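You operate a simulated robot arm through the tools that you are given. There is no shell and no other tool. Be economical: measure what you need, move in short steps, check, and stop when the job is done.

Carry out the task below with a simulated robot arm. There is one attempt and no reset: what you move stays moved.

Task
Put one of the cameras from the top of the sound table on the top of the low bench.

The check looks at the end state, three seconds after you hand in, the way a careful person would. Anything else that was tipped, shoved, dropped, spilled or broken makes it a failure.

Robot
A 7-joint arm with a two-finger parallel gripper on a trunk, on a base that drives. Base frame: it is fixed to the floor where the robot stands at the start and does not move with it; the origin is under the middle of the robot, x ahead of it, y to its left, z up. Units: m, degrees, N and s.
With the tool pointing down near the work surface it reaches from about 0.46 to 0.92 m from the robot's upright axis, wherever it stands. Its first joint turns from -115.0 to 115.0 degrees. Places, roughly: top of the low bench [2.6, -2.2, 0.5]. Payload 3.91 kg.
The TCP is the grasp point between the finger pads, 0.03 m short of the fingertips. In the tool frame z runs along the fingers and y along their closing line. Largest opening 0.11 m; finger width 0.02, thickness 0.01; the body of the gripper, 0.048 by 0.112 m, starts 0.055 m behind the TCP.
Orientation is that of the tool frame in the base frame, as a unit quaternion [x, y, z, w]. With the fingers straight down and closing along the base's y, the tool's x points along the base's -x, its y along +y and its z along -z.

Tools
- The arm moves only by the tool step_arm. Its argument "steps" is a list of rows, each a list of 7 numbers: the shift along the base's x, y, z in units of 250 mm (1.0 is 250 mm), then the turn, a rotation vector about the base's x, y, z in units of 90 degrees (1.0 is 90 degrees), then the finger opening in m, from 0 to 0.11. In form: [[tx, ty, tz, rx, ry, rz, fingers], ...]. A call has 1 to 20 rows; each row is the pose to reach, as a shift and turn from the pose commanded when the call began. A call with a number of a shift or a turn outside -1 to 1 is refused whole. A row lasts 0.2 s, in which the tool goes at most 0.05 m and 8.6 degrees; a call with a longer step from one row to the next is refused whole, and so is a gripper value outside its range. A pose out of reach is approached as far as the arm can. The call stops where the force on the tool passes 40 N (or 10 N more than at its start, if that is more) or the arm is blocked; 0.2 s more then pass. Each finger travels about 0.153 m/s and halts on what it meets, pressing with about 21 N; the grip force reading is that of the motor and also rises with nothing between the fingers. The clock runs only during rows and for 0.2 s after the last one: add rows that repeat a pose to give the fingers time. The reply holds the time, the measured pose of the TCP, the force on the tool along the base axes, the opening and the grip force, in the units named above and with some noise.
- Cameras (640 x 400 px; columns grow to the right, rows downward): "scene" is now at [0.2224, 0.1691, 1.4109]; the picture's right is [-0.42, -0.91, 0.00], its down [-0.54, 0.25, -0.81] and it looks along [0.73, -0.34, -0.59] (base axes); focal length 283 px, centre (320, 200). "wrist" rides on the gripper at [0.072, 0.017, -0.103] in the tool frame; the picture's right is [-0.23, 0.97, 0.00], its down [-0.76, -0.18, -0.62] and it looks along [-0.61, -0.14, 0.78] (tool axes); focal length 222 px, centre (320, 200). There is no depth. A picture from a camera that has moved, and an enlarged one, comes with that camera's place and axes in the base frame and with its lens.
- camera(camera): a new picture of that camera. No time passes.
- move_column(by): slides the trunk up (or, below 0, down) by that many m; the arm and the scene camera ride with it, the base frame stays. It gives what a move gives, with no picture.
- base_move(legs): drives the robot by 1 to 6 legs, each [ahead, left, turn to the left] in m, m and degrees, along the robot's own axes; the way and the turn of a leg run together, so that a leg with both is an arc; at most 1.5 m and 180 degrees a leg. The arm and the cameras ride along, it lands a little off, and it stops where it bumps. It gives what a move gives.
- pan_tilt(pan, tilt): turns the head with the scene camera to pan (to the left, within 80 degrees either way) and tilt (down, from -29 to 69), counted from straight ahead of the robot. It gives what a move gives.
- close_up(camera, box): a new picture of the part [left, top, right, bottom] of that camera's present view, enlarged. No time passes.
- sign_off(): hands the job in; it is judged then, once.

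Work in short steps. Places have to be worked out from the pictures, the camera data and where the tool is seen: move nearer, look again, correct. Check each grasp and each placing, and mend what went wrong. You have 120 turns and 78 pictures in all, those below and enlarged ones among them. Open the gripper and draw the arm clear of the work before you hand the job in, unless the task says otherwise; then end with one line.

The tools are called after "Emit:" by a JSON object that holds its "method" and its "body". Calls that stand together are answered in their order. step_arm: Moves the arm, as the interface text tells. Its arguments: {"type":"object","properties":{"steps":{"type":"array"}},"required":["steps"]} The other tools are called the same way: move_column (by) slides the trunk up or down; base_move (legs) drives the base; pan_tilt (pan, tilt) turns the head that bears the scene camera; camera (camera) takes a picture; close_up (camera, box) takes an enlarged picture of a part of a camera's view; sign_off () hands the job in.

At the start:

```text
clock: 0.0
ee_pos: [0.5463, -0.1033, 1.1362]
tool_rot: [0.0, 1.0, 0.001, 0.0]
ft_force: [1.4, 0.6, 0.2]
finger_gap: 0.1101
grip_force: 0.1
trunk travel left (down, up): [-0.75, 0.24]
robot x, y, heading: [0.0025, 0.0003, -0.1]
head pan, tilt: [-25.0, 36.4]
```

scene: 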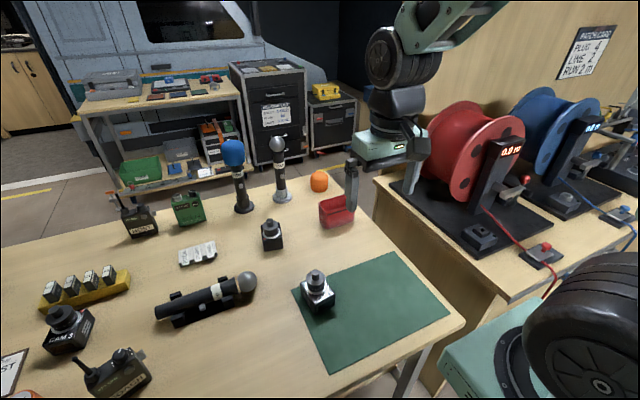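
wrist: 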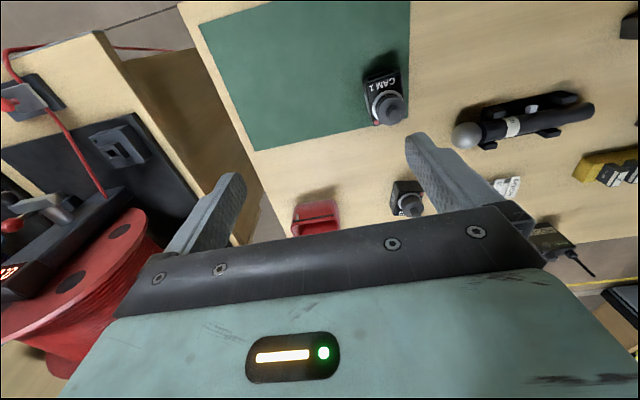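

The scene shows CAM 1 on the green mat at roughly (0.61, 0.0), with another camera behind it and CAM 3 at the left. I look at it closely before acting.

Emit:
{"method": "close_up", "body": {"camera": "scene", "box": [220, 200, 380, 330]}}

Emit:
{"method": "close_up", "body": {"camera": "wrist", "box": [300, 40, 500, 240]}}

```text
3.08 times, centred on (300, 265) of scene
camera zoom: at [0.2224, 0.1691, 1.4109], right [-0.42, -0.91, 0.0], down [-0.54, 0.25, -0.81], along [0.73, -0.34, -0.59], focal length 870 px, centre (382, 0)
```

zoom: 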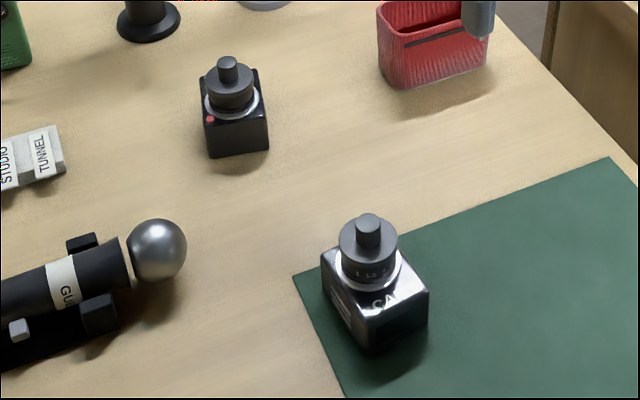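

```text
2.00 times, centred on (400, 140) of wrist
camera zoom: at [0.4731, -0.0862, 1.2406], right [0.23, 0.97, 0.0], down [0.76, -0.18, 0.62], along [0.61, -0.14, -0.78], focal length 444 px, centre (160, 320)
```

zoom: 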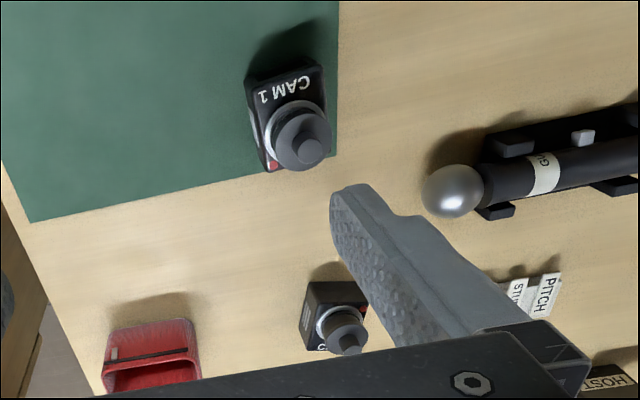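

CAM 1 seems at about (0.60, 0.0), box about 6 cm wide along y and nearly axis-aligned, lens top at z≈0.885. I move above it and look with the wrist camera.

Emit:
{"method": "step_arm", "body": {"steps": [[0.054, 0.1, -0.1, 0, 0, 0, 0.11], [0.108, 0.2, -0.2, 0, 0, 0, 0.11], [0.162, 0.3, -0.3, 0, 0, 0, 0.11], [0.2, 0.4, -0.4, 0, 0, 0, 0.11], [0.2, 0.4, -0.4, 0, 0, 0, 0.11]]}}

Emit:
{"method": "camera", "body": {"camera": "wrist"}}

Emit:
{"method": "camera", "body": {"camera": "scene"}}

```text
clock: 1.2
ee_pos: [0.5982, -0.0011, 1.0377]
tool_rot: [0.0, 1.0, 0.0, 0.0]
ft_force: [0.2, -0.2, 0.0]
finger_gap: 0.1101
grip_force: 0.1
trunk travel left (down, up): [-0.75, 0.24]
robot x, y, heading: [-0.0017, -0.0006, 0.0]
head pan, tilt: [-25.0, 36.4]
```

```text
73 pictures are left
camera wrist: at [0.5256, 0.0152, 1.1398], right [0.23, 0.97, 0.0], down [0.76, -0.18, 0.62], along [0.61, -0.14, -0.78], focal length 222 px, centre (320, 200)
```

wrist: 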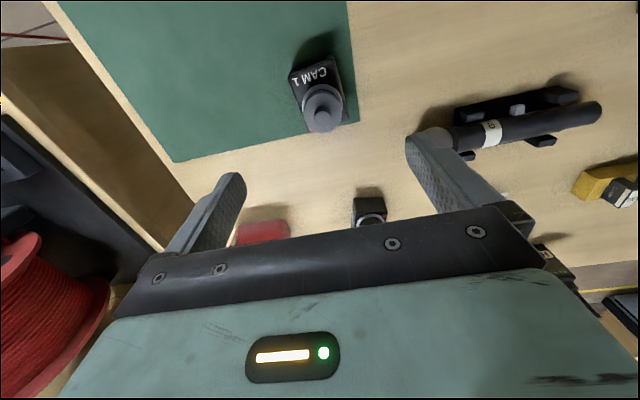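

```text
72 pictures are left
camera scene: at [0.2223, 0.169, 1.4109], right [-0.42, -0.91, 0.0], down [-0.54, 0.25, -0.81], along [0.73, -0.34, -0.59], focal length 283 px, centre (320, 200)
```

scene: 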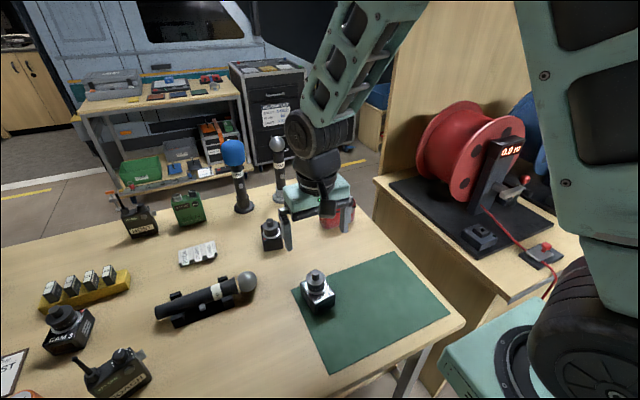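

The hover is fine. I enlarge the wrist view around CAM 1 to measure its edges.

Emit:
{"method": "close_up", "body": {"camera": "wrist", "box": [260, 30, 400, 150]}}

```text
3.33 times, centred on (330, 90) of wrist
camera zoom: at [0.5256, 0.0152, 1.1398], right [0.23, 0.97, 0.0], down [0.76, -0.18, 0.62], along [0.61, -0.14, -0.78], focal length 740 px, centre (287, 567)
```

zoom: 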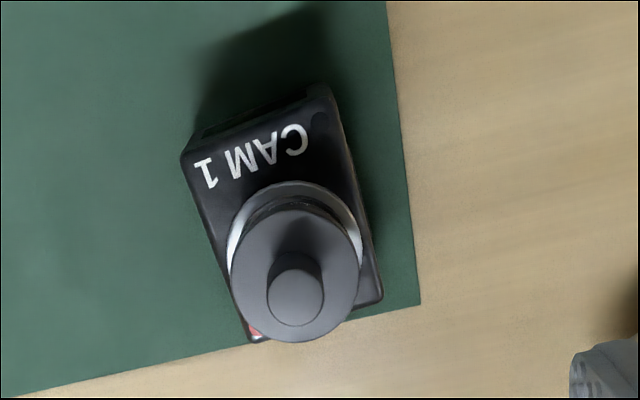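

Top corners give a box about 5.3 × 7.3 cm, centred at (0.597, -0.001), turned about 7.5° CCW. I turn the tool to match and descend partway, then to z≈0.847.

Emit:
{"method": "step_arm", "body": {"steps": [[0, 0, -0.16, 0, 0, 0.083, 0.11], [0, 0, -0.32, 0, 0, 0.083, 0.11], [0, 0, -0.45, 0, 0, 0.083, 0.11], [0, 0, -0.45, 0, 0, 0.083, 0.11]]}}

Emit:
{"method": "camera", "body": {"camera": "wrist"}}

Emit:
{"method": "close_up", "body": {"camera": "scene", "box": [220, 180, 420, 330]}}

```text
clock: 2.2
ee_pos: [0.5976, -0.0029, 0.9249]
tool_rot: [-0.065, 0.998, 0.0, 0.0]
ft_force: [-0.6, 0.3, -0.3]
finger_gap: 0.11
grip_force: 0.0
trunk travel left (down, up): [-0.75, 0.24]
robot x, y, heading: [0.0001, 0.0013, 0.1]
head pan, tilt: [-25.0, 36.4]
```

```text
70 pictures are left
camera wrist: at [0.5232, 0.0033, 1.029], right [0.1, 1.0, 0.0], down [0.78, -0.08, 0.62], along [0.62, -0.06, -0.78], focal length 222 px, centre (320, 200)
```

wrist: 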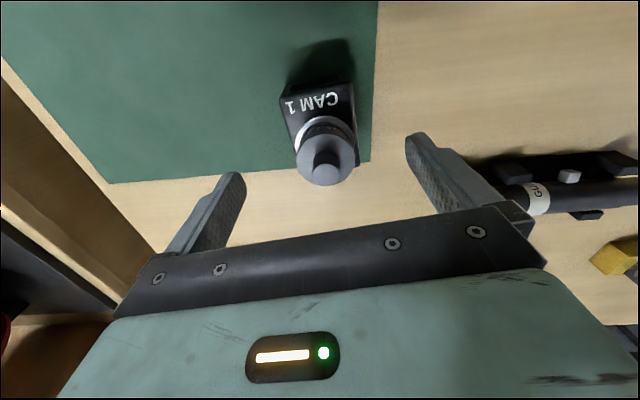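

```text
2.67 times, centred on (320, 255) of scene
camera zoom: at [0.2223, 0.1691, 1.4109], right [-0.42, -0.91, 0.0], down [-0.54, 0.25, -0.81], along [0.73, -0.34, -0.59], focal length 754 px, centre (320, 53)
```

zoom: 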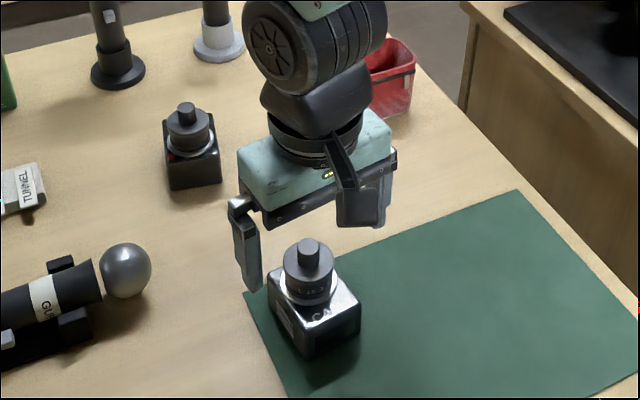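

Aligned; the camera sits midway between the fingers. I descend to z≈0.847 in small rows.

Emit:
{"method": "step_arm", "body": {"steps": [[0, 0.004, -0.1, 0, 0, 0, 0.11], [0, 0.004, -0.2, 0, 0, 0, 0.11], [0, 0.004, -0.31, 0, 0, 0, 0.11], [0, 0.004, -0.31, 0, 0, 0, 0.11]]}}

Emit:
{"method": "close_up", "body": {"camera": "scene", "box": [220, 180, 420, 330]}}

Emit:
{"method": "camera", "body": {"camera": "wrist"}}

```text
clock: 3.2
ee_pos: [0.5982, -0.002, 0.8455]
tool_rot: [-0.067, 0.998, 0.0, 0.0]
ft_force: [0.5, 0.3, -0.8]
finger_gap: 0.1099
grip_force: 0.1
trunk travel left (down, up): [-0.75, 0.24]
robot x, y, heading: [-0.002, -0.0011, 0.2]
head pan, tilt: [-25.0, 36.4]
```

```text
2.67 times, centred on (320, 255) of scene
camera zoom: at [0.2223, 0.1691, 1.4109], right [-0.42, -0.91, 0.0], down [-0.54, 0.25, -0.81], along [0.73, -0.34, -0.59], focal length 754 px, centre (320, 53)
```

zoom: 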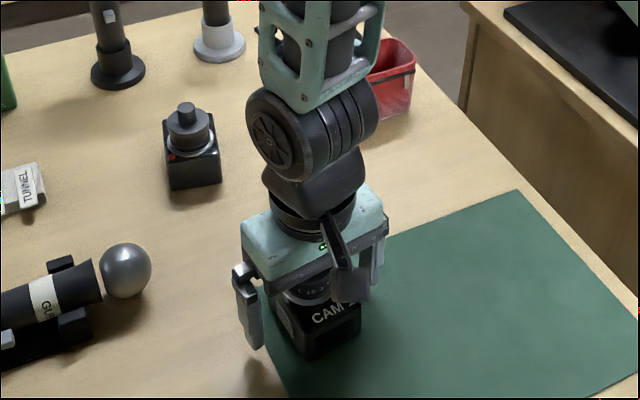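

```text
67 pictures are left
camera wrist: at [0.5239, 0.0057, 0.9493], right [0.1, 1.0, 0.0], down [0.78, -0.08, 0.62], along [0.62, -0.06, -0.78], focal length 222 px, centre (320, 200)
```

wrist: 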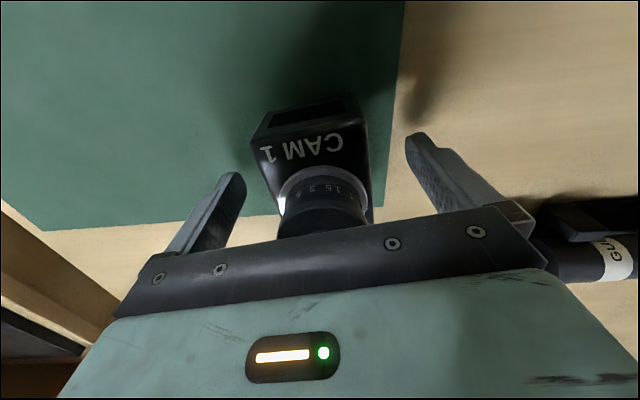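

No contact and the box is between the fingers. I close.

Emit:
{"method": "step_arm", "body": {"steps": [[0, 0, 0, 0, 0, 0, 0.08], [0, 0, 0, 0, 0, 0, 0.03], [0, 0, 0, 0, 0, 0, 0.03], [0, 0, 0, 0, 0, 0, 0.03]]}}

Emit:
{"method": "camera", "body": {"camera": "wrist"}}

```text
clock: 4.2
ee_pos: [0.5981, -0.0017, 0.8451]
tool_rot: [-0.065, 0.998, 0.0, 0.0]
ft_force: [-0.3, 1.8, 0.0]
finger_gap: 0.0583
grip_force: 21.0
trunk travel left (down, up): [-0.75, 0.24]
robot x, y, heading: [0.0002, -0.0032, 0.1]
head pan, tilt: [-25.0, 36.4]
```

```text
66 pictures are left
camera wrist: at [0.5239, 0.0058, 0.9494], right [0.1, 1.0, 0.0], down [0.78, -0.08, 0.62], along [0.62, -0.06, -0.78], focal length 222 px, centre (320, 200)
```

wrist: 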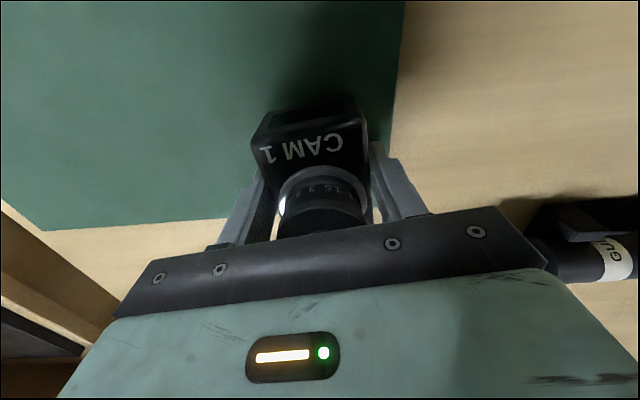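

Gripped at 0.058 m with 21 N. I lift straight up about 0.25 m.

Emit:
{"method": "step_arm", "body": {"steps": [[0, 0, 0.08, 0, 0, 0, 0.03], [0, 0, 0.2, 0, 0, 0, 0.03], [0, 0, 0.36, 0, 0, 0, 0.03], [0, 0, 0.54, 0, 0, 0, 0.03], [0, 0, 0.72, 0, 0, 0, 0.03], [0, 0, 0.9, 0, 0, 0, 0.03], [0, 0, 1.0, 0, 0, 0, 0.03]]}}

Emit:
{"method": "camera", "body": {"camera": "wrist"}}

Emit:
{"method": "pan_tilt", "body": {"pan": -45, "tilt": 20}}

Emit:
{"method": "camera", "body": {"camera": "scene"}}

```text
clock: 5.8
ee_pos: [0.5975, -0.0013, 1.0948]
tool_rot: [-0.066, 0.998, 0.0, -0.001]
ft_force: [-0.2, 0.9, -5.2]
finger_gap: 0.0581
grip_force: 20.7
trunk travel left (down, up): [-0.75, 0.24]
robot x, y, heading: [0.0003, -0.0005, -0.1]
head pan, tilt: [-25.0, 36.4]
```

```text
65 pictures are left
camera wrist: at [0.5235, 0.0063, 1.2006], right [0.1, 1.0, 0.0], down [0.78, -0.08, 0.62], along [0.62, -0.06, -0.78], focal length 222 px, centre (320, 200)
```

wrist: 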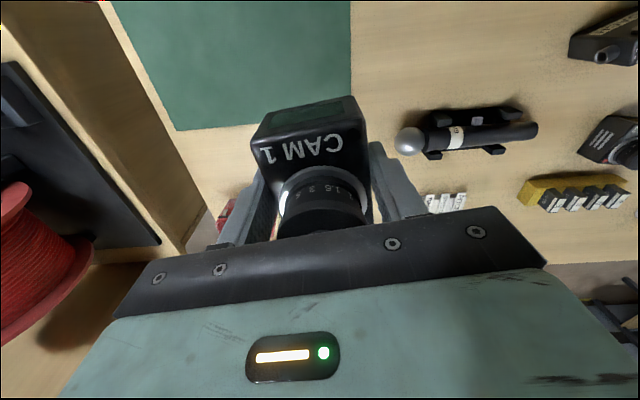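

```text
clock: 6.6
ee_pos: [0.5984, -0.0014, 1.0969]
tool_rot: [-0.066, 0.998, 0.0, 0.001]
ft_force: [0.2, -0.3, -5.6]
finger_gap: 0.0583
grip_force: 20.7
trunk travel left (down, up): [-0.75, 0.24]
robot x, y, heading: [-0.0025, 0.0054, -0.1]
head pan, tilt: [-45.0, 20.0]
```

```text
64 pictures are left
camera scene: at [0.2093, 0.1402, 1.4367], right [-0.71, -0.71, 0.0], down [-0.24, 0.24, -0.94], along [0.66, -0.66, -0.34], focal length 283 px, centre (320, 200)
```

scene: 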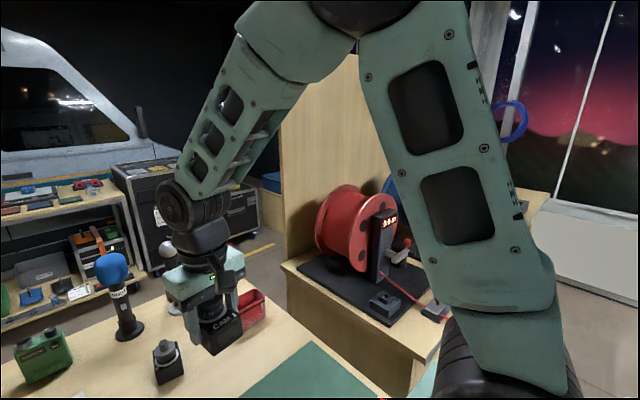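

Camera held securely (about 0.55 kg). Now I look for the way to the bench: head right, and low.

Emit:
{"method": "pan_tilt", "body": {"pan": -80, "tilt": 25}}

Emit:
{"method": "camera", "body": {"camera": "scene"}}

Emit:
{"method": "pan_tilt", "body": {"pan": 5, "tilt": 15}}

Emit:
{"method": "camera", "body": {"camera": "scene"}}

```text
clock: 7.6
ee_pos: [0.5978, -0.0013, 1.0955]
tool_rot: [-0.065, 0.998, 0.0, 0.0]
ft_force: [1.0, 0.2, -5.8]
finger_gap: 0.0583
grip_force: 21.3
trunk travel left (down, up): [-0.75, 0.24]
robot x, y, heading: [0.001, 0.0009, -0.1]
head pan, tilt: [-80.0, 25.0]
```

```text
63 pictures are left
camera scene: at [0.1595, 0.1152, 1.4287], right [-0.98, -0.17, 0.0], down [-0.07, 0.42, -0.91], along [0.16, -0.89, -0.42], focal length 283 px, centre (320, 200)
```

scene: 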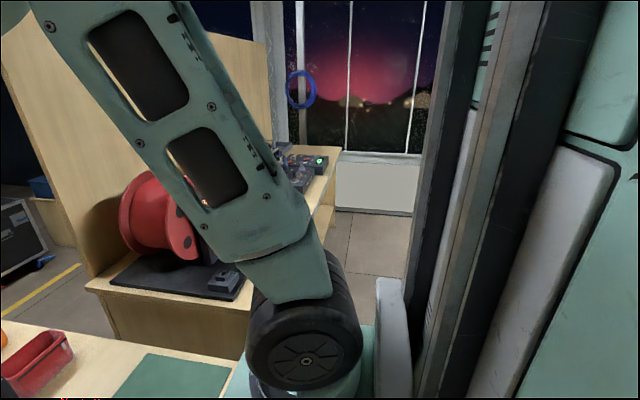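

```text
clock: 9.2
ee_pos: [0.5977, -0.0002, 1.0968]
tool_rot: [-0.065, 0.998, 0.0, 0.0]
ft_force: [-0.1, 0.5, -5.3]
finger_gap: 0.0583
grip_force: 21.1
trunk travel left (down, up): [-0.75, 0.24]
robot x, y, heading: [-0.0004, 0.0013, 0.1]
head pan, tilt: [5.0, 15.0]
```

```text
62 pictures are left
camera scene: at [0.2365, 0.214, 1.4449], right [0.09, -1.0, 0.0], down [-0.26, -0.02, -0.97], along [0.96, 0.08, -0.26], focal length 283 px, centre (320, 200)
```

scene: 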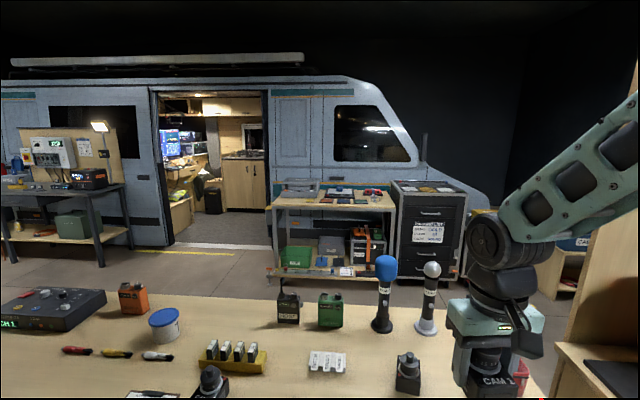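

The sound table and the reel table with its panel block the way ahead and to the right; the bench lies behind the panel. I look to the left for the end of the sound table.

Emit:
{"method": "pan_tilt", "body": {"pan": 60, "tilt": 25}}

Emit:
{"method": "camera", "body": {"camera": "scene"}}

```text
clock: 10.5
ee_pos: [0.5976, -0.0006, 1.0969]
tool_rot: [-0.065, 0.998, 0.0, 0.0]
ft_force: [-0.5, 1.0, -5.0]
finger_gap: 0.0582
grip_force: 21.2
trunk travel left (down, up): [-0.75, 0.24]
robot x, y, heading: [0.0012, 0.0045, -0.0]
head pan, tilt: [60.0, 25.0]
```

```text
61 pictures are left
camera scene: at [0.1896, 0.2857, 1.4287], right [0.87, -0.5, 0.0], down [-0.21, -0.37, -0.91], along [0.45, 0.78, -0.42], focal length 283 px, centre (320, 200)
```

scene: 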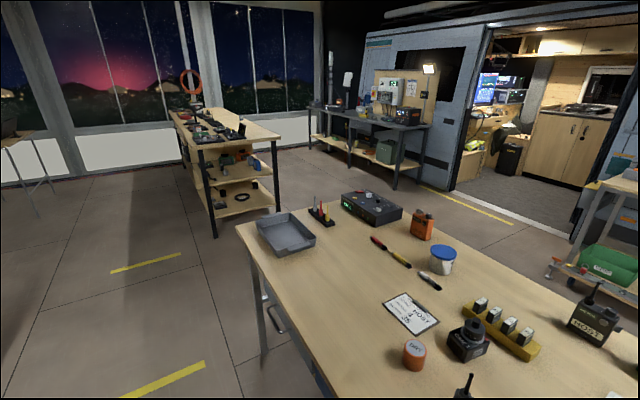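

The sound table spans x 0.40–1.12, y −0.3–1.42; the next table begins at y≈2.7, leaving a 1.28 m gap. The base can strafe, so I'll raise and retract the arm a bit, then slide left along the table.

Emit:
{"method": "move_column", "body": {"by": 0.15}}

Emit:
{"method": "step_arm", "body": {"steps": [[-0.12, 0, 0, 0, 0, 0, 0.03], [-0.24, 0, 0, 0, 0, 0, 0.03], [-0.32, 0, 0, 0, 0, 0, 0.03], [-0.32, 0, 0, 0, 0, 0, 0.03]]}}

Emit:
{"method": "pan_tilt", "body": {"pan": 75, "tilt": 45}}

Emit:
{"method": "camera", "body": {"camera": "scene"}}

```text
clock: 12.2
ee_pos: [0.5979, -0.001, 1.2467]
tool_rot: [-0.065, 0.998, 0.0, 0.001]
ft_force: [-0.7, -0.3, -5.2]
finger_gap: 0.0578
grip_force: 21.3
trunk travel left (down, up): [-0.9, 0.09]
robot x, y, heading: [0.0019, -0.0017, -0.3]
head pan, tilt: [60.0, 25.0]
```

```text
clock: 13.2
ee_pos: [0.5183, -0.0008, 1.2433]
tool_rot: [-0.065, 0.998, 0.0, -0.001]
ft_force: [-0.3, -0.6, -4.8]
finger_gap: 0.0582
grip_force: 21.1
trunk travel left (down, up): [-0.9, 0.09]
robot x, y, heading: [-0.0009, 0.0004, 0.1]
head pan, tilt: [60.0, 25.0]
```

```text
clock: 14.1
ee_pos: [0.5189, -0.0019, 1.2446]
tool_rot: [-0.065, 0.998, 0.0, 0.0]
ft_force: [-0.1, -0.7, -5.3]
finger_gap: 0.0583
grip_force: 21.0
trunk travel left (down, up): [-0.9, 0.09]
robot x, y, heading: [-0.0034, -0.0013, -0.2]
head pan, tilt: [75.0, 45.0]
```

```text
60 pictures are left
camera scene: at [0.1645, 0.2845, 1.5482], right [0.97, -0.26, 0.0], down [-0.18, -0.68, -0.71], along [0.18, 0.68, -0.71], focal length 283 px, centre (320, 200)
```

scene: 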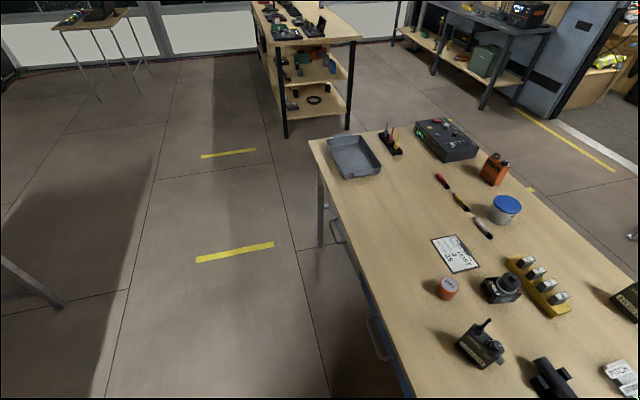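

The floor to the left is clear apart from a table leg at about (−1.1, 1.4). I back off 0.15 m to clear the drawer handles and slide left 1.4 m.

Emit:
{"method": "base_move", "body": {"legs": [[-0.15, 0, 0], [0, 1.4, 0]]}}

Emit:
{"method": "pan_tilt", "body": {"pan": 35, "tilt": 35}}

Emit:
{"method": "camera", "body": {"camera": "scene"}}

```text
clock: 22.0
ee_pos: [0.3763, 1.3942, 1.2449]
tool_rot: [-0.059, 0.998, 0.0, 0.0]
ft_force: [-0.5, 0.4, -4.0]
finger_gap: 0.0583
grip_force: 21.3
trunk travel left (down, up): [-0.9, 0.09]
robot x, y, heading: [-0.142, 1.4045, -0.8]
head pan, tilt: [75.0, 45.0]
```

```text
clock: 23.1
ee_pos: [0.377, 1.3931, 1.2445]
tool_rot: [-0.059, 0.998, 0.0, 0.0]
ft_force: [-0.1, -0.9, -4.1]
finger_gap: 0.058
grip_force: 21.4
trunk travel left (down, up): [-0.9, 0.09]
robot x, y, heading: [-0.1445, 1.405, -0.9]
head pan, tilt: [35.0, 35.0]
```

```text
59 pictures are left
camera scene: at [0.0781, 1.6564, 1.5629], right [0.56, -0.83, 0.0], down [-0.47, -0.32, -0.82], along [0.68, 0.46, -0.57], focal length 283 px, centre (320, 200)
```

scene: 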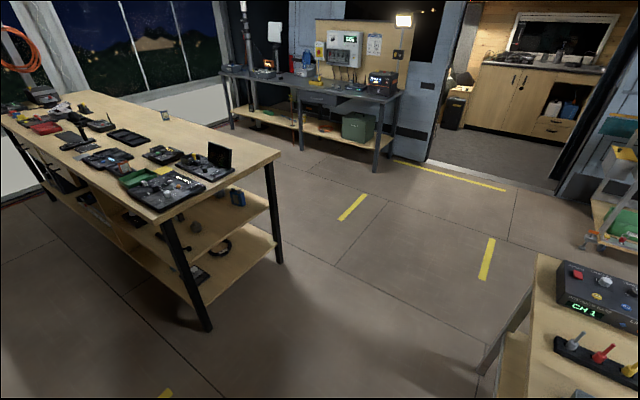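

The gap is y 1.42–2.68. I slide to y≈2.05, straighten the heading, and drive forward 1.2 m.

Emit:
{"method": "base_move", "body": {"legs": [[0, 0.65, 0.9], [1.2, 0, 0]]}}

Emit:
{"method": "pan_tilt", "body": {"pan": -40, "tilt": 30}}

Emit:
{"method": "camera", "body": {"camera": "scene"}}

```text
clock: 32.3
ee_pos: [1.5402, 2.0984, 1.2448]
tool_rot: [-0.08, 0.997, 0.0, 0.0]
ft_force: [-1.0, -1.0, -4.9]
finger_gap: 0.058
grip_force: 20.8
trunk travel left (down, up): [-0.9, 0.09]
robot x, y, heading: [1.0219, 2.0844, 1.5]
head pan, tilt: [35.0, 35.0]
```

```text
clock: 33.7
ee_pos: [1.5395, 2.0983, 1.2452]
tool_rot: [-0.079, 0.997, 0.0, -0.001]
ft_force: [0.3, -0.1, -5.5]
finger_gap: 0.0578
grip_force: 21.3
trunk travel left (down, up): [-0.9, 0.09]
robot x, y, heading: [1.0234, 2.0829, 1.5]
head pan, tilt: [-40.0, 30.0]
```

```text
58 pictures are left
camera scene: at [1.2311, 2.2394, 1.5707], right [-0.62, -0.78, 0.0], down [-0.39, 0.31, -0.87], along [0.68, -0.54, -0.5], focal length 283 px, centre (320, 200)
```

scene: 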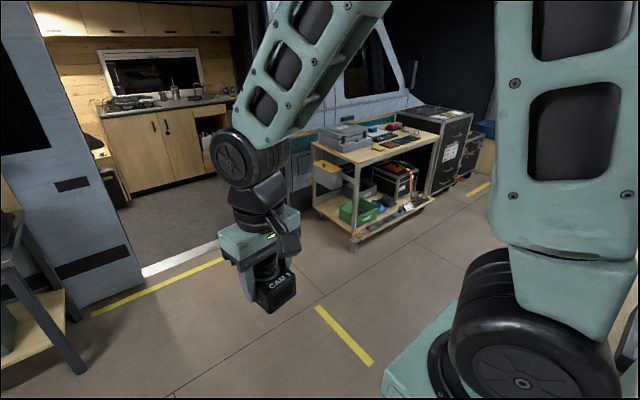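

The cart's front casters are at x≈2.58, so the corridor is x 1.15–2.55. I drive to x≈1.75 and look down it.

Emit:
{"method": "base_move", "body": {"legs": [[0.73, 0, -1.5]]}}

Emit:
{"method": "pan_tilt", "body": {"pan": -70, "tilt": 22}}

Emit:
{"method": "camera", "body": {"camera": "scene"}}

```text
clock: 37.7
ee_pos: [2.2749, 2.0926, 1.2447]
tool_rot: [-0.064, 0.998, 0.001, 0.0]
ft_force: [0.3, -0.2, -5.2]
finger_gap: 0.0579
grip_force: 21.4
trunk travel left (down, up): [-0.9, 0.09]
robot x, y, heading: [1.7581, 2.0892, -0.1]
head pan, tilt: [-40.0, 30.0]
```

```text
clock: 38.7
ee_pos: [2.2746, 2.092, 1.2447]
tool_rot: [-0.064, 0.998, 0.001, -0.001]
ft_force: [-0.1, -0.5, -4.7]
finger_gap: 0.0576
grip_force: 21.2
trunk travel left (down, up): [-0.9, 0.09]
robot x, y, heading: [1.7583, 2.0954, 0.1]
head pan, tilt: [-70.0, 22.0]
```

```text
57 pictures are left
camera scene: at [1.9323, 2.2133, 1.5835], right [-0.94, -0.34, 0.0], down [-0.13, 0.35, -0.93], along [0.32, -0.87, -0.37], focal length 283 px, centre (320, 200)
```

scene: 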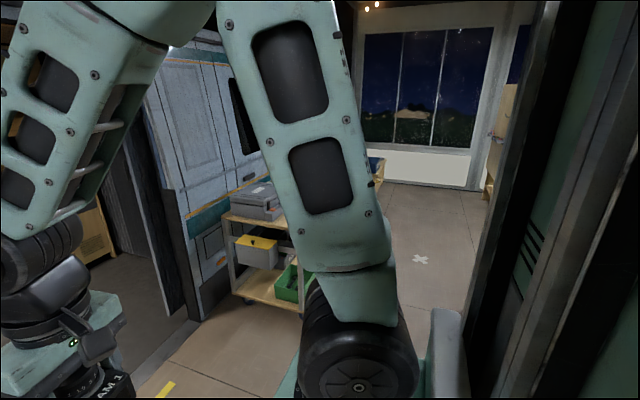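

The corridor looks clear (the white X is floor tape). I strafe right 1.4 m and look again.

Emit:
{"method": "base_move", "body": {"legs": [[0, -1.4, 0]]}}

Emit:
{"method": "pan_tilt", "body": {"pan": -55, "tilt": 25}}

Emit:
{"method": "camera", "body": {"camera": "scene"}}

Emit:
{"method": "pan_tilt", "body": {"pan": -80, "tilt": 35}}

Emit:
{"method": "camera", "body": {"camera": "scene"}}

```text
clock: 45.6
ee_pos: [2.2577, 0.698, 1.2443]
tool_rot: [-0.054, 0.999, 0.0, 0.0]
ft_force: [0.2, 0.4, -5.5]
finger_gap: 0.0578
grip_force: 20.9
trunk travel left (down, up): [-0.9, 0.09]
robot x, y, heading: [1.7361, 0.7111, -1.0]
head pan, tilt: [-70.0, 22.0]
```

```text
clock: 46.4
ee_pos: [2.2576, 0.698, 1.245]
tool_rot: [-0.054, 0.999, 0.001, 0.0]
ft_force: [-0.2, -0.2, -5.6]
finger_gap: 0.058
grip_force: 20.6
trunk travel left (down, up): [-0.9, 0.09]
robot x, y, heading: [1.7402, 0.7083, -1.6]
head pan, tilt: [-55.0, 25.0]
```

```text
56 pictures are left
camera scene: at [1.9385, 0.8364, 1.5787], right [-0.83, -0.55, 0.0], down [-0.23, 0.35, -0.91], along [0.5, -0.75, -0.42], focal length 283 px, centre (320, 200)
```

scene: 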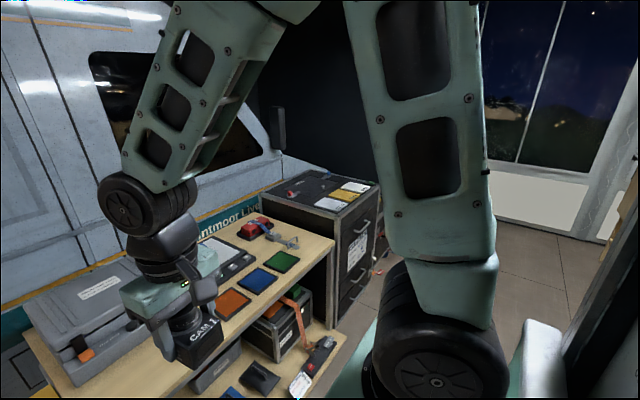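

```text
clock: 47.2
ee_pos: [2.259, 0.6975, 1.244]
tool_rot: [-0.054, 0.999, 0.001, 0.001]
ft_force: [-1.0, 0.6, -5.1]
finger_gap: 0.058
grip_force: 21.5
trunk travel left (down, up): [-0.9, 0.09]
robot x, y, heading: [1.7371, 0.7088, -1.4]
head pan, tilt: [-80.0, 35.0]
```

```text
55 pictures are left
camera scene: at [1.9009, 0.8261, 1.563], right [-0.99, -0.15, 0.0], down [-0.09, 0.57, -0.82], along [0.12, -0.81, -0.57], focal length 283 px, centre (320, 200)
```

scene: 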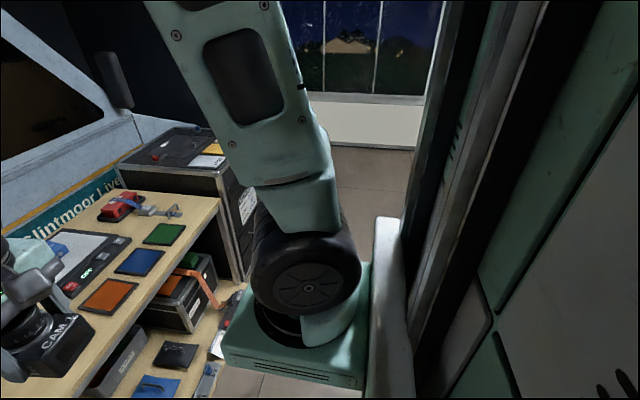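

Cart and case fronts are at x≈2.58, well clear. I continue strafing right 1.3 m and straighten.

Emit:
{"method": "base_move", "body": {"legs": [[0, -1.3, 1.3]]}}

Emit:
{"method": "pan_tilt", "body": {"pan": -55, "tilt": 30}}

Emit:
{"method": "camera", "body": {"camera": "scene"}}

Emit:
{"method": "pan_tilt", "body": {"pan": -20, "tilt": 30}}

Emit:
{"method": "camera", "body": {"camera": "scene"}}

```text
clock: 53.8
ee_pos: [2.2498, -0.5867, 1.2455]
tool_rot: [-0.071, 0.997, 0.001, 0.0]
ft_force: [-0.4, -0.2, -5.1]
finger_gap: 0.0579
grip_force: 21.0
trunk travel left (down, up): [-0.9, 0.09]
robot x, y, heading: [1.7307, -0.5874, 0.4]
head pan, tilt: [-80.0, 35.0]
```

```text
clock: 54.7
ee_pos: [2.2501, -0.5873, 1.2442]
tool_rot: [-0.07, 0.998, -0.001, 0.001]
ft_force: [-0.3, 0.2, -4.6]
finger_gap: 0.058
grip_force: 20.8
trunk travel left (down, up): [-0.9, 0.09]
robot x, y, heading: [1.7328, -0.5923, 0.7]
head pan, tilt: [-55.0, 30.0]
```

```text
54 pictures are left
camera scene: at [1.9257, -0.4578, 1.5707], right [-0.81, -0.58, 0.0], down [-0.29, 0.41, -0.87], along [0.5, -0.7, -0.5], focal length 283 px, centre (320, 200)
```

scene: 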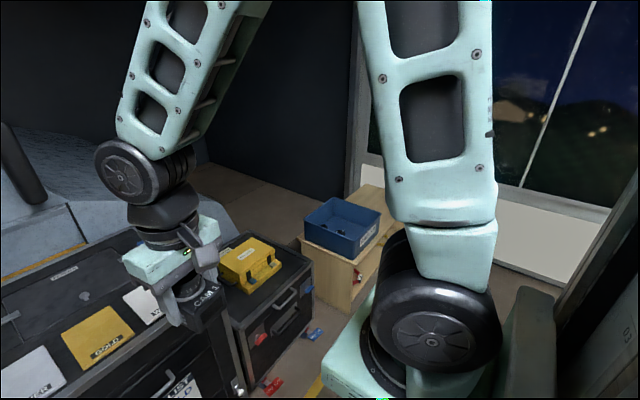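

```text
clock: 55.7
ee_pos: [2.2493, -0.5865, 1.2446]
tool_rot: [-0.07, 0.998, 0.0, 0.0]
ft_force: [1.5, -0.1, -5.4]
finger_gap: 0.0579
grip_force: 21.0
trunk travel left (down, up): [-0.9, 0.09]
robot x, y, heading: [1.7307, -0.5909, 0.6]
head pan, tilt: [-20.0, 30.0]
```

```text
53 pictures are left
camera scene: at [1.9584, -0.4143, 1.5707], right [-0.33, -0.94, 0.0], down [-0.47, 0.17, -0.87], along [0.82, -0.29, -0.5], focal length 283 px, centre (320, 200)
```

scene: 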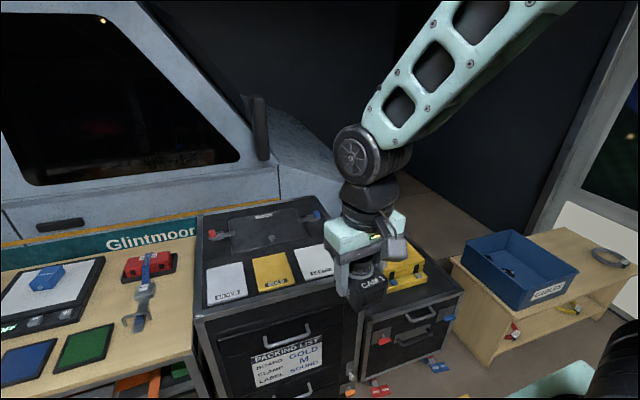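

The low bench with a blue bin and a coil is visible. I strafe 0.9 m more and look at its top from there.

Emit:
{"method": "base_move", "body": {"legs": [[0, -0.9, -0.6]]}}

Emit:
{"method": "pan_tilt", "body": {"pan": -35, "tilt": 45}}

Emit:
{"method": "camera", "body": {"camera": "scene"}}

```text
clock: 60.4
ee_pos: [2.2433, -1.4945, 1.2449]
tool_rot: [-0.052, 0.999, 0.0, 0.0]
ft_force: [0.3, 0.6, -5.0]
finger_gap: 0.0581
grip_force: 21.4
trunk travel left (down, up): [-0.9, 0.09]
robot x, y, heading: [1.7269, -1.4797, -1.3]
head pan, tilt: [-20.0, 30.0]
```

```text
clock: 61.1
ee_pos: [2.244, -1.4949, 1.2445]
tool_rot: [-0.052, 0.999, 0.0, -0.001]
ft_force: [-0.7, -0.1, -5.4]
finger_gap: 0.0578
grip_force: 21.2
trunk travel left (down, up): [-0.9, 0.09]
robot x, y, heading: [1.7264, -1.4805, -1.5]
head pan, tilt: [-35.0, 45.0]
```

```text
52 pictures are left
camera scene: at [1.9394, -1.3263, 1.5482], right [-0.59, -0.8, 0.0], down [-0.57, 0.42, -0.71], along [0.57, -0.42, -0.71], focal length 283 px, centre (320, 200)
```

scene: 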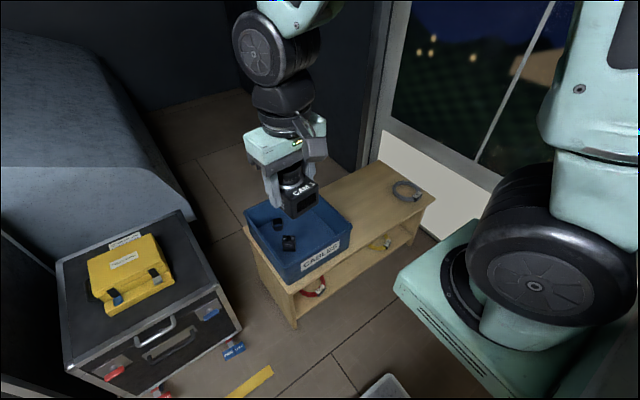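

Bench top: x 2.43–2.85, y −1.53 to −2.44; bin ends near y≈−1.88, coil around (2.57, −2.36). Free spot about (2.62, −2.09). I strafe 0.47 m and go ahead 0.15 m.

Emit:
{"method": "base_move", "body": {"legs": [[0, -0.47, 1.4], [0.15, 0, 0]]}}

Emit:
{"method": "pan_tilt", "body": {"pan": -15, "tilt": 50}}

Emit:
{"method": "camera", "body": {"camera": "scene"}}

Emit:
{"method": "camera", "body": {"camera": "wrist"}}

```text
clock: 64.9
ee_pos: [2.392, -1.9409, 1.2444]
tool_rot: [-0.069, 0.998, 0.0, 0.0]
ft_force: [-0.4, 0.0, -5.9]
finger_gap: 0.0582
grip_force: 20.8
trunk travel left (down, up): [-0.9, 0.09]
robot x, y, heading: [1.8717, -1.9416, 0.3]
head pan, tilt: [-35.0, 45.0]
```

```text
clock: 65.8
ee_pos: [2.3934, -1.9402, 1.245]
tool_rot: [-0.069, 0.998, 0.0, -0.001]
ft_force: [-0.1, -0.2, -5.8]
finger_gap: 0.0579
grip_force: 20.7
trunk travel left (down, up): [-0.9, 0.09]
robot x, y, heading: [1.8712, -1.946, 0.6]
head pan, tilt: [-15.0, 50.0]
```

```text
51 pictures are left
camera scene: at [2.0907, -1.7564, 1.5412], right [-0.25, -0.97, 0.0], down [-0.74, 0.19, -0.64], along [0.62, -0.16, -0.77], focal length 283 px, centre (320, 200)
```

scene: 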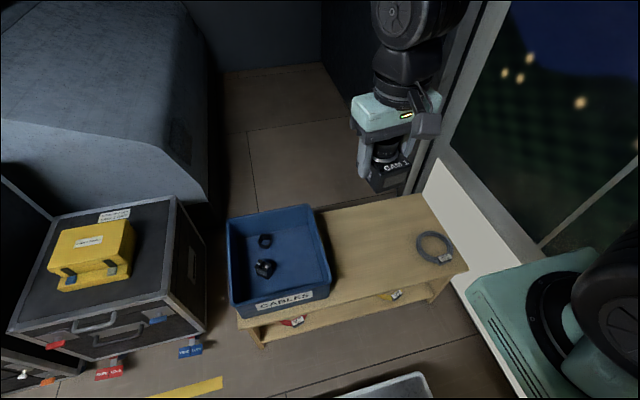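

```text
50 pictures are left
camera wrist: at [2.3182, -1.9348, 1.3484], right [0.09, 1.0, 0.0], down [0.78, -0.07, 0.62], along [0.62, -0.06, -0.78], focal length 222 px, centre (320, 200)
```

wrist: 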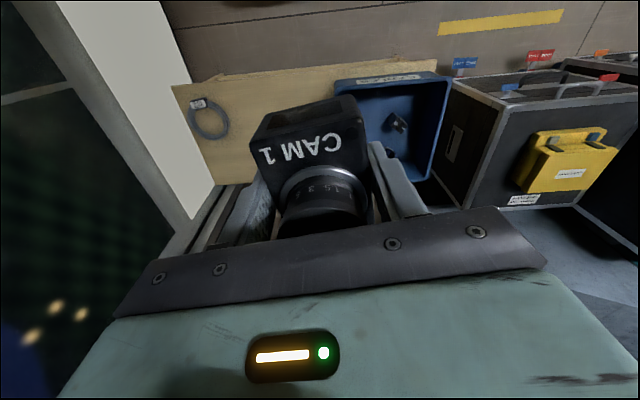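

Refined: bin ends at y≈−1.90, coil starts at y≈−2.31, bench x 2.45–2.85, so I target (2.64, −2.10). I first move the tool over that point at the present height, then lower the trunk 0.45 m.

Emit:
{"method": "step_arm", "body": {"steps": [[0.14, -0.09, 0, 0, 0, 0, 0.03], [0.28, -0.18, 0, 0, 0, 0, 0.03], [0.42, -0.27, 0, 0, 0, 0, 0.03], [0.56, -0.36, 0, 0, 0, 0, 0.03], [0.7, -0.45, 0, 0, 0, 0, 0.03], [0.84, -0.54, 0, 0, 0, 0, 0.03], [0.98, -0.64, 0, 0, 0, 0, 0.03], [0.98, -0.64, 0, 0, 0, 0, 0.03]]}}

Emit:
{"method": "move_column", "body": {"by": -0.4}}

Emit:
{"method": "camera", "body": {"camera": "scene"}}

Emit:
{"method": "camera", "body": {"camera": "wrist"}}

```text
clock: 67.6
ee_pos: [2.6387, -2.1013, 1.2433]
tool_rot: [-0.069, 0.998, 0.0, -0.001]
ft_force: [-0.1, -0.8, -5.6]
finger_gap: 0.0577
grip_force: 21.9
trunk travel left (down, up): [-0.9, 0.09]
robot x, y, heading: [1.8738, -1.9455, 0.4]
head pan, tilt: [-15.0, 50.0]
```

```text
clock: 71.4
ee_pos: [2.6374, -2.1004, 0.8426]
tool_rot: [-0.069, 0.998, 0.0, -0.002]
ft_force: [-0.9, -0.2, -5.2]
finger_gap: 0.0576
grip_force: 20.9
trunk travel left (down, up): [-0.5, 0.49]
robot x, y, heading: [1.8757, -1.9466, 0.5]
head pan, tilt: [-15.0, 50.0]
```

```text
49 pictures are left
camera scene: at [2.0907, -1.7564, 1.1412], right [-0.25, -0.97, 0.0], down [-0.74, 0.19, -0.64], along [0.62, -0.16, -0.77], focal length 283 px, centre (320, 200)
```

scene: 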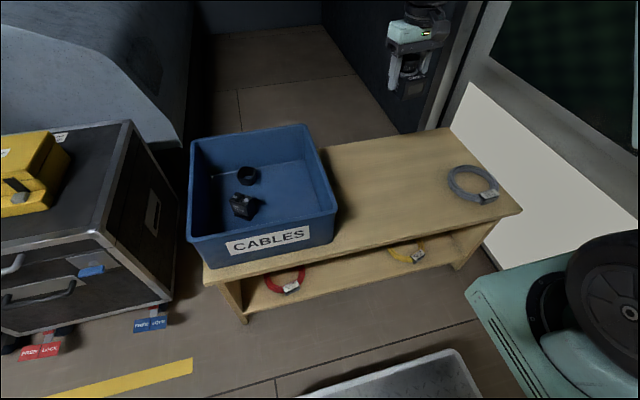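

```text
48 pictures are left
camera wrist: at [2.5638, -2.0938, 0.9466], right [0.09, 1.0, 0.0], down [0.78, -0.07, 0.62], along [0.62, -0.06, -0.78], focal length 222 px, centre (320, 200)
```

wrist: 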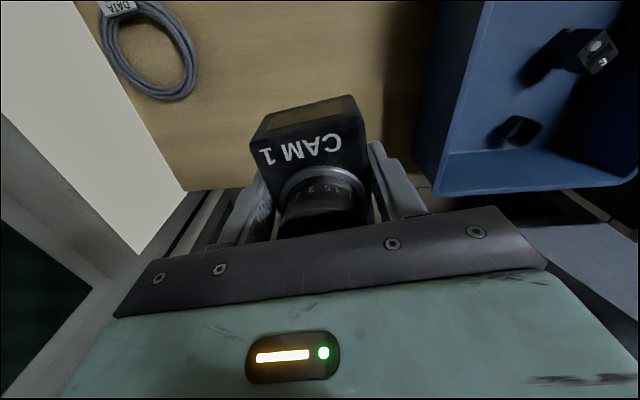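

Triangulating the two heights suggests the bench top may be nearer z≈0.42–0.5, so I'll descend carefully. Trunk down 0.22 m more, then look again.

Emit:
{"method": "move_column", "body": {"by": -0.22}}

Emit:
{"method": "camera", "body": {"camera": "wrist"}}

Emit:
{"method": "pan_tilt", "body": {"pan": -22, "tilt": 25}}

Emit:
{"method": "camera", "body": {"camera": "scene"}}

```text
clock: 73.7
ee_pos: [2.6389, -2.1007, 0.6236]
tool_rot: [-0.068, 0.998, 0.0, -0.001]
ft_force: [0.4, -1.0, -5.1]
finger_gap: 0.058
grip_force: 21.2
trunk travel left (down, up): [-0.28, 0.71]
robot x, y, heading: [1.8728, -1.9441, 0.4]
head pan, tilt: [-15.0, 50.0]
```

```text
47 pictures are left
camera wrist: at [2.5637, -2.0938, 0.7266], right [0.09, 1.0, 0.0], down [0.78, -0.07, 0.62], along [0.62, -0.06, -0.78], focal length 222 px, centre (320, 200)
```

wrist: 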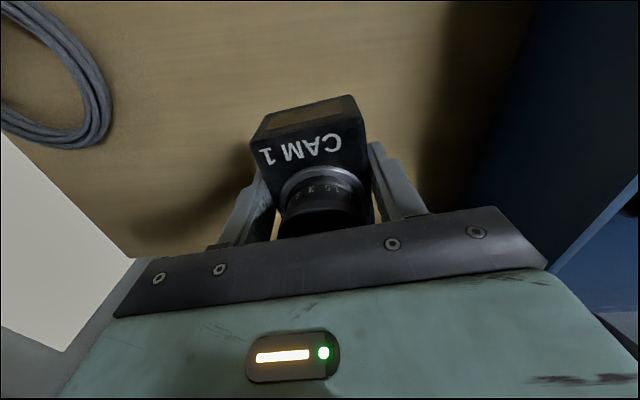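

```text
clock: 74.6
ee_pos: [2.6386, -2.1018, 0.6226]
tool_rot: [-0.069, 0.998, -0.001, -0.001]
ft_force: [0.2, 1.3, -5.2]
finger_gap: 0.0577
grip_force: 20.8
trunk travel left (down, up): [-0.28, 0.71]
robot x, y, heading: [1.8734, -1.9427, 0.4]
head pan, tilt: [-22.0, 25.0]
```

```text
46 pictures are left
camera scene: at [2.1018, -1.7709, 0.9586], right [-0.37, -0.93, 0.0], down [-0.39, 0.16, -0.91], along [0.84, -0.33, -0.42], focal length 283 px, centre (320, 200)
```

scene: 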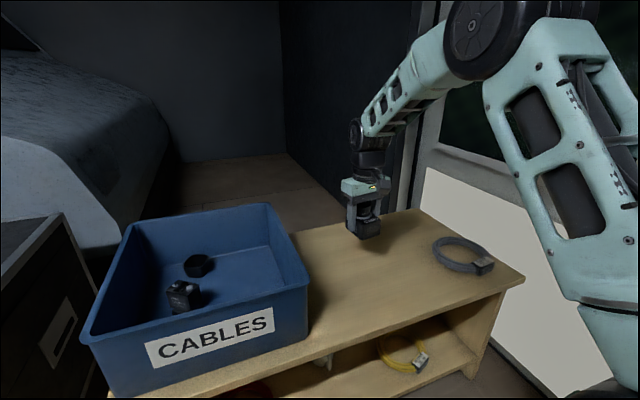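

Free space around the hanging camera is good. I lower 0.055 m with the arm, to TCP z≈0.568.

Emit:
{"method": "step_arm", "body": {"steps": [[0.02, -0.02, -0.08, 0, 0, 0, 0.03], [0.04, -0.04, -0.16, 0, 0, 0, 0.03], [0.04, -0.04, -0.22, 0, 0, 0, 0.03], [0.04, -0.04, -0.22, 0, 0, 0, 0.03]]}}

Emit:
{"method": "close_up", "body": {"camera": "scene", "box": [300, 160, 460, 280]}}

```text
clock: 75.6
ee_pos: [2.6485, -2.111, 0.5665]
tool_rot: [-0.069, 0.998, 0.0, -0.001]
ft_force: [0.5, -0.5, -5.7]
finger_gap: 0.0581
grip_force: 21.2
trunk travel left (down, up): [-0.28, 0.71]
robot x, y, heading: [1.8713, -1.9469, 0.7]
head pan, tilt: [-22.0, 25.0]
```

```text
3.33 times, centred on (380, 220) of scene
camera zoom: at [2.1018, -1.7709, 0.9587], right [-0.37, -0.93, 0.0], down [-0.39, 0.16, -0.91], along [0.84, -0.33, -0.42], focal length 942 px, centre (120, 133)
```

zoom: 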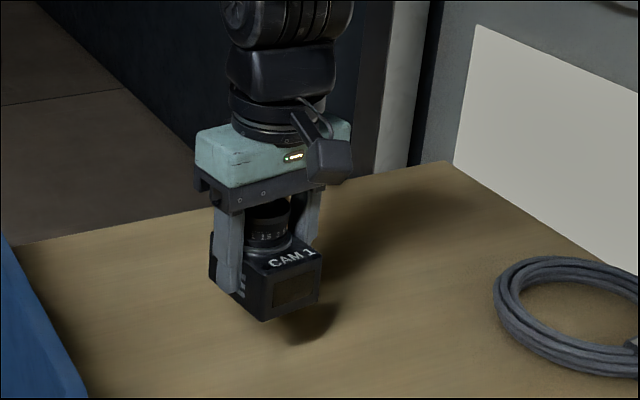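

Still hanging above the bench with its shadow separate. I lower in ~1.5 cm calls watching the force.

Emit:
{"method": "step_arm", "body": {"steps": [[0, 0, -0.03, 0, 0, 0, 0.03], [0, 0, -0.06, 0, 0, 0, 0.03], [0, 0, -0.06, 0, 0, 0, 0.03]]}}

Emit:
{"method": "close_up", "body": {"camera": "scene", "box": [300, 160, 460, 280]}}

```text
clock: 76.4
ee_pos: [2.6489, -2.1097, 0.5526]
tool_rot: [-0.069, 0.998, 0.0, -0.001]
ft_force: [-0.7, -0.1, -4.8]
finger_gap: 0.0579
grip_force: 20.8
trunk travel left (down, up): [-0.28, 0.71]
robot x, y, heading: [1.8741, -1.9445, 0.3]
head pan, tilt: [-22.0, 25.0]
```

```text
3.33 times, centred on (380, 220) of scene
camera zoom: at [2.1018, -1.7709, 0.9587], right [-0.37, -0.93, 0.0], down [-0.39, 0.16, -0.91], along [0.84, -0.33, -0.42], focal length 942 px, centre (120, 133)
```

zoom: 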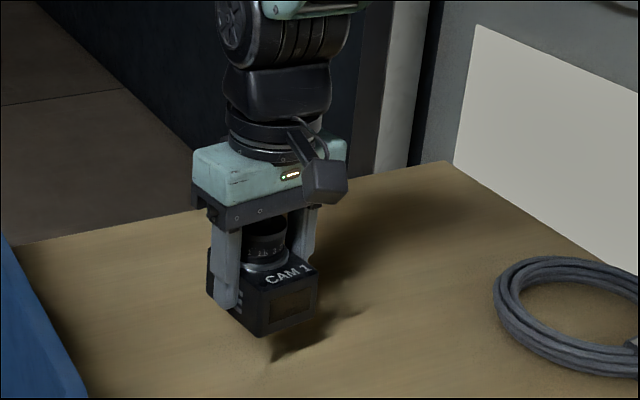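

About 1.5–2.5 cm left judging by the shadow corner. I lower 0.012 m and check.

Emit:
{"method": "step_arm", "body": {"steps": [[0, 0, -0.024, 0, 0, 0, 0.03], [0, 0, -0.048, 0, 0, 0, 0.03], [0, 0, -0.048, 0, 0, 0, 0.03]]}}

Emit:
{"method": "close_up", "body": {"camera": "scene", "box": [300, 160, 460, 280]}}

```text
clock: 77.2
ee_pos: [2.6476, -2.1107, 0.5412]
tool_rot: [-0.068, 0.998, 0.0, -0.001]
ft_force: [-0.2, -0.9, -4.8]
finger_gap: 0.0582
grip_force: 21.3
trunk travel left (down, up): [-0.28, 0.71]
robot x, y, heading: [1.8704, -1.9461, 0.4]
head pan, tilt: [-22.0, 25.0]
```

```text
3.33 times, centred on (380, 220) of scene
camera zoom: at [2.1018, -1.7709, 0.9587], right [-0.37, -0.93, 0.0], down [-0.39, 0.16, -0.91], along [0.84, -0.33, -0.42], focal length 942 px, centre (120, 133)
```

zoom: 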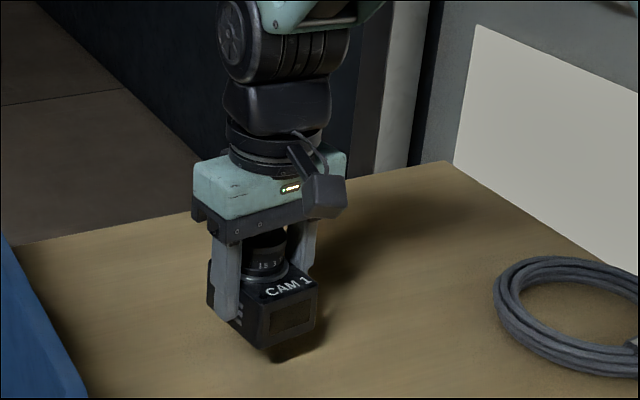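

Still a small gap. I lower 0.008 m more.

Emit:
{"method": "step_arm", "body": {"steps": [[0, 0, -0.016, 0, 0, 0, 0.03], [0, 0, -0.032, 0, 0, 0, 0.03], [0, 0, -0.032, 0, 0, 0, 0.03]]}}

Emit:
{"method": "close_up", "body": {"camera": "scene", "box": [330, 200, 410, 260]}}

```text
clock: 78.0
ee_pos: [2.649, -2.111, 0.5328]
tool_rot: [-0.069, 0.998, 0.0, -0.001]
ft_force: [-1.0, 0.3, -5.4]
finger_gap: 0.0577
grip_force: 21.2
trunk travel left (down, up): [-0.28, 0.71]
robot x, y, heading: [1.8707, -1.9457, 0.4]
head pan, tilt: [-22.0, 25.0]
```

```text
6.67 times, centred on (370, 230) of scene
camera zoom: at [2.1018, -1.7709, 0.9587], right [-0.37, -0.93, 0.0], down [-0.39, 0.16, -0.91], along [0.84, -0.33, -0.42], focal length 1884 px, centre (-13, 0)
```

zoom: 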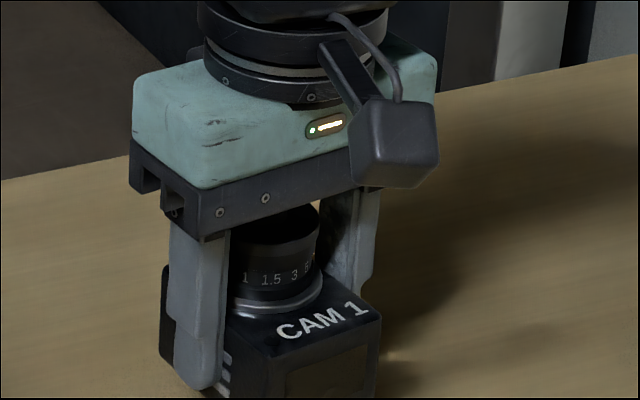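

No contact yet (force still −5 N). I lower 0.008 m more and view the lower edge.

Emit:
{"method": "step_arm", "body": {"steps": [[0, 0, -0.012, 0, 0, 0, 0.03], [0, 0, -0.024, 0, 0, 0, 0.03], [0, 0, -0.032, 0, 0, 0, 0.03], [0, 0, -0.032, 0, 0, 0, 0.03]]}}

Emit:
{"method": "close_up", "body": {"camera": "scene", "box": [330, 220, 410, 280]}}

```text
clock: 79.0
ee_pos: [2.648, -2.111, 0.5251]
tool_rot: [-0.069, 0.998, 0.0, -0.001]
ft_force: [-0.1, -0.1, -5.6]
finger_gap: 0.0581
grip_force: 20.6
trunk travel left (down, up): [-0.28, 0.71]
robot x, y, heading: [1.8749, -1.9464, 0.3]
head pan, tilt: [-22.0, 25.0]
```

```text
6.67 times, centred on (370, 250) of scene
camera zoom: at [2.1018, -1.7709, 0.9587], right [-0.37, -0.93, 0.0], down [-0.39, 0.16, -0.91], along [0.84, -0.33, -0.42], focal length 1884 px, centre (-13, -133)
```

zoom: 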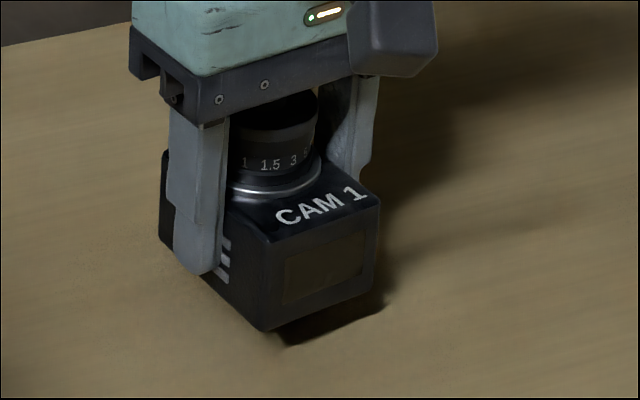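

Gap about 5 mm now. I lower 4 mm, then in tiny steps.

Emit:
{"method": "step_arm", "body": {"steps": [[0, 0, -0.008, 0, 0, 0, 0.03], [0, 0, -0.016, 0, 0, 0, 0.03], [0, 0, -0.016, 0, 0, 0, 0.03]]}}

Emit:
{"method": "close_up", "body": {"camera": "scene", "box": [330, 220, 410, 280]}}

```text
clock: 79.8
ee_pos: [2.6476, -2.1107, 0.5201]
tool_rot: [-0.068, 0.998, 0.0, -0.002]
ft_force: [-0.2, -0.2, -5.3]
finger_gap: 0.0578
grip_force: 21.3
trunk travel left (down, up): [-0.28, 0.71]
robot x, y, heading: [1.878, -1.9453, 0.4]
head pan, tilt: [-22.0, 25.0]
```

```text
6.67 times, centred on (370, 250) of scene
camera zoom: at [2.1018, -1.7709, 0.9587], right [-0.37, -0.93, 0.0], down [-0.39, 0.16, -0.91], along [0.84, -0.33, -0.42], focal length 1884 px, centre (-13, -133)
```

zoom: 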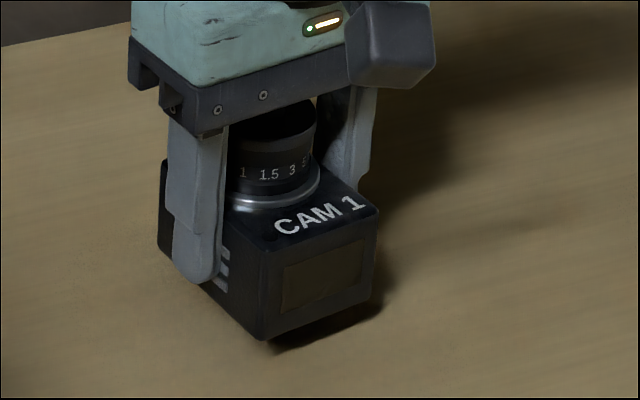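

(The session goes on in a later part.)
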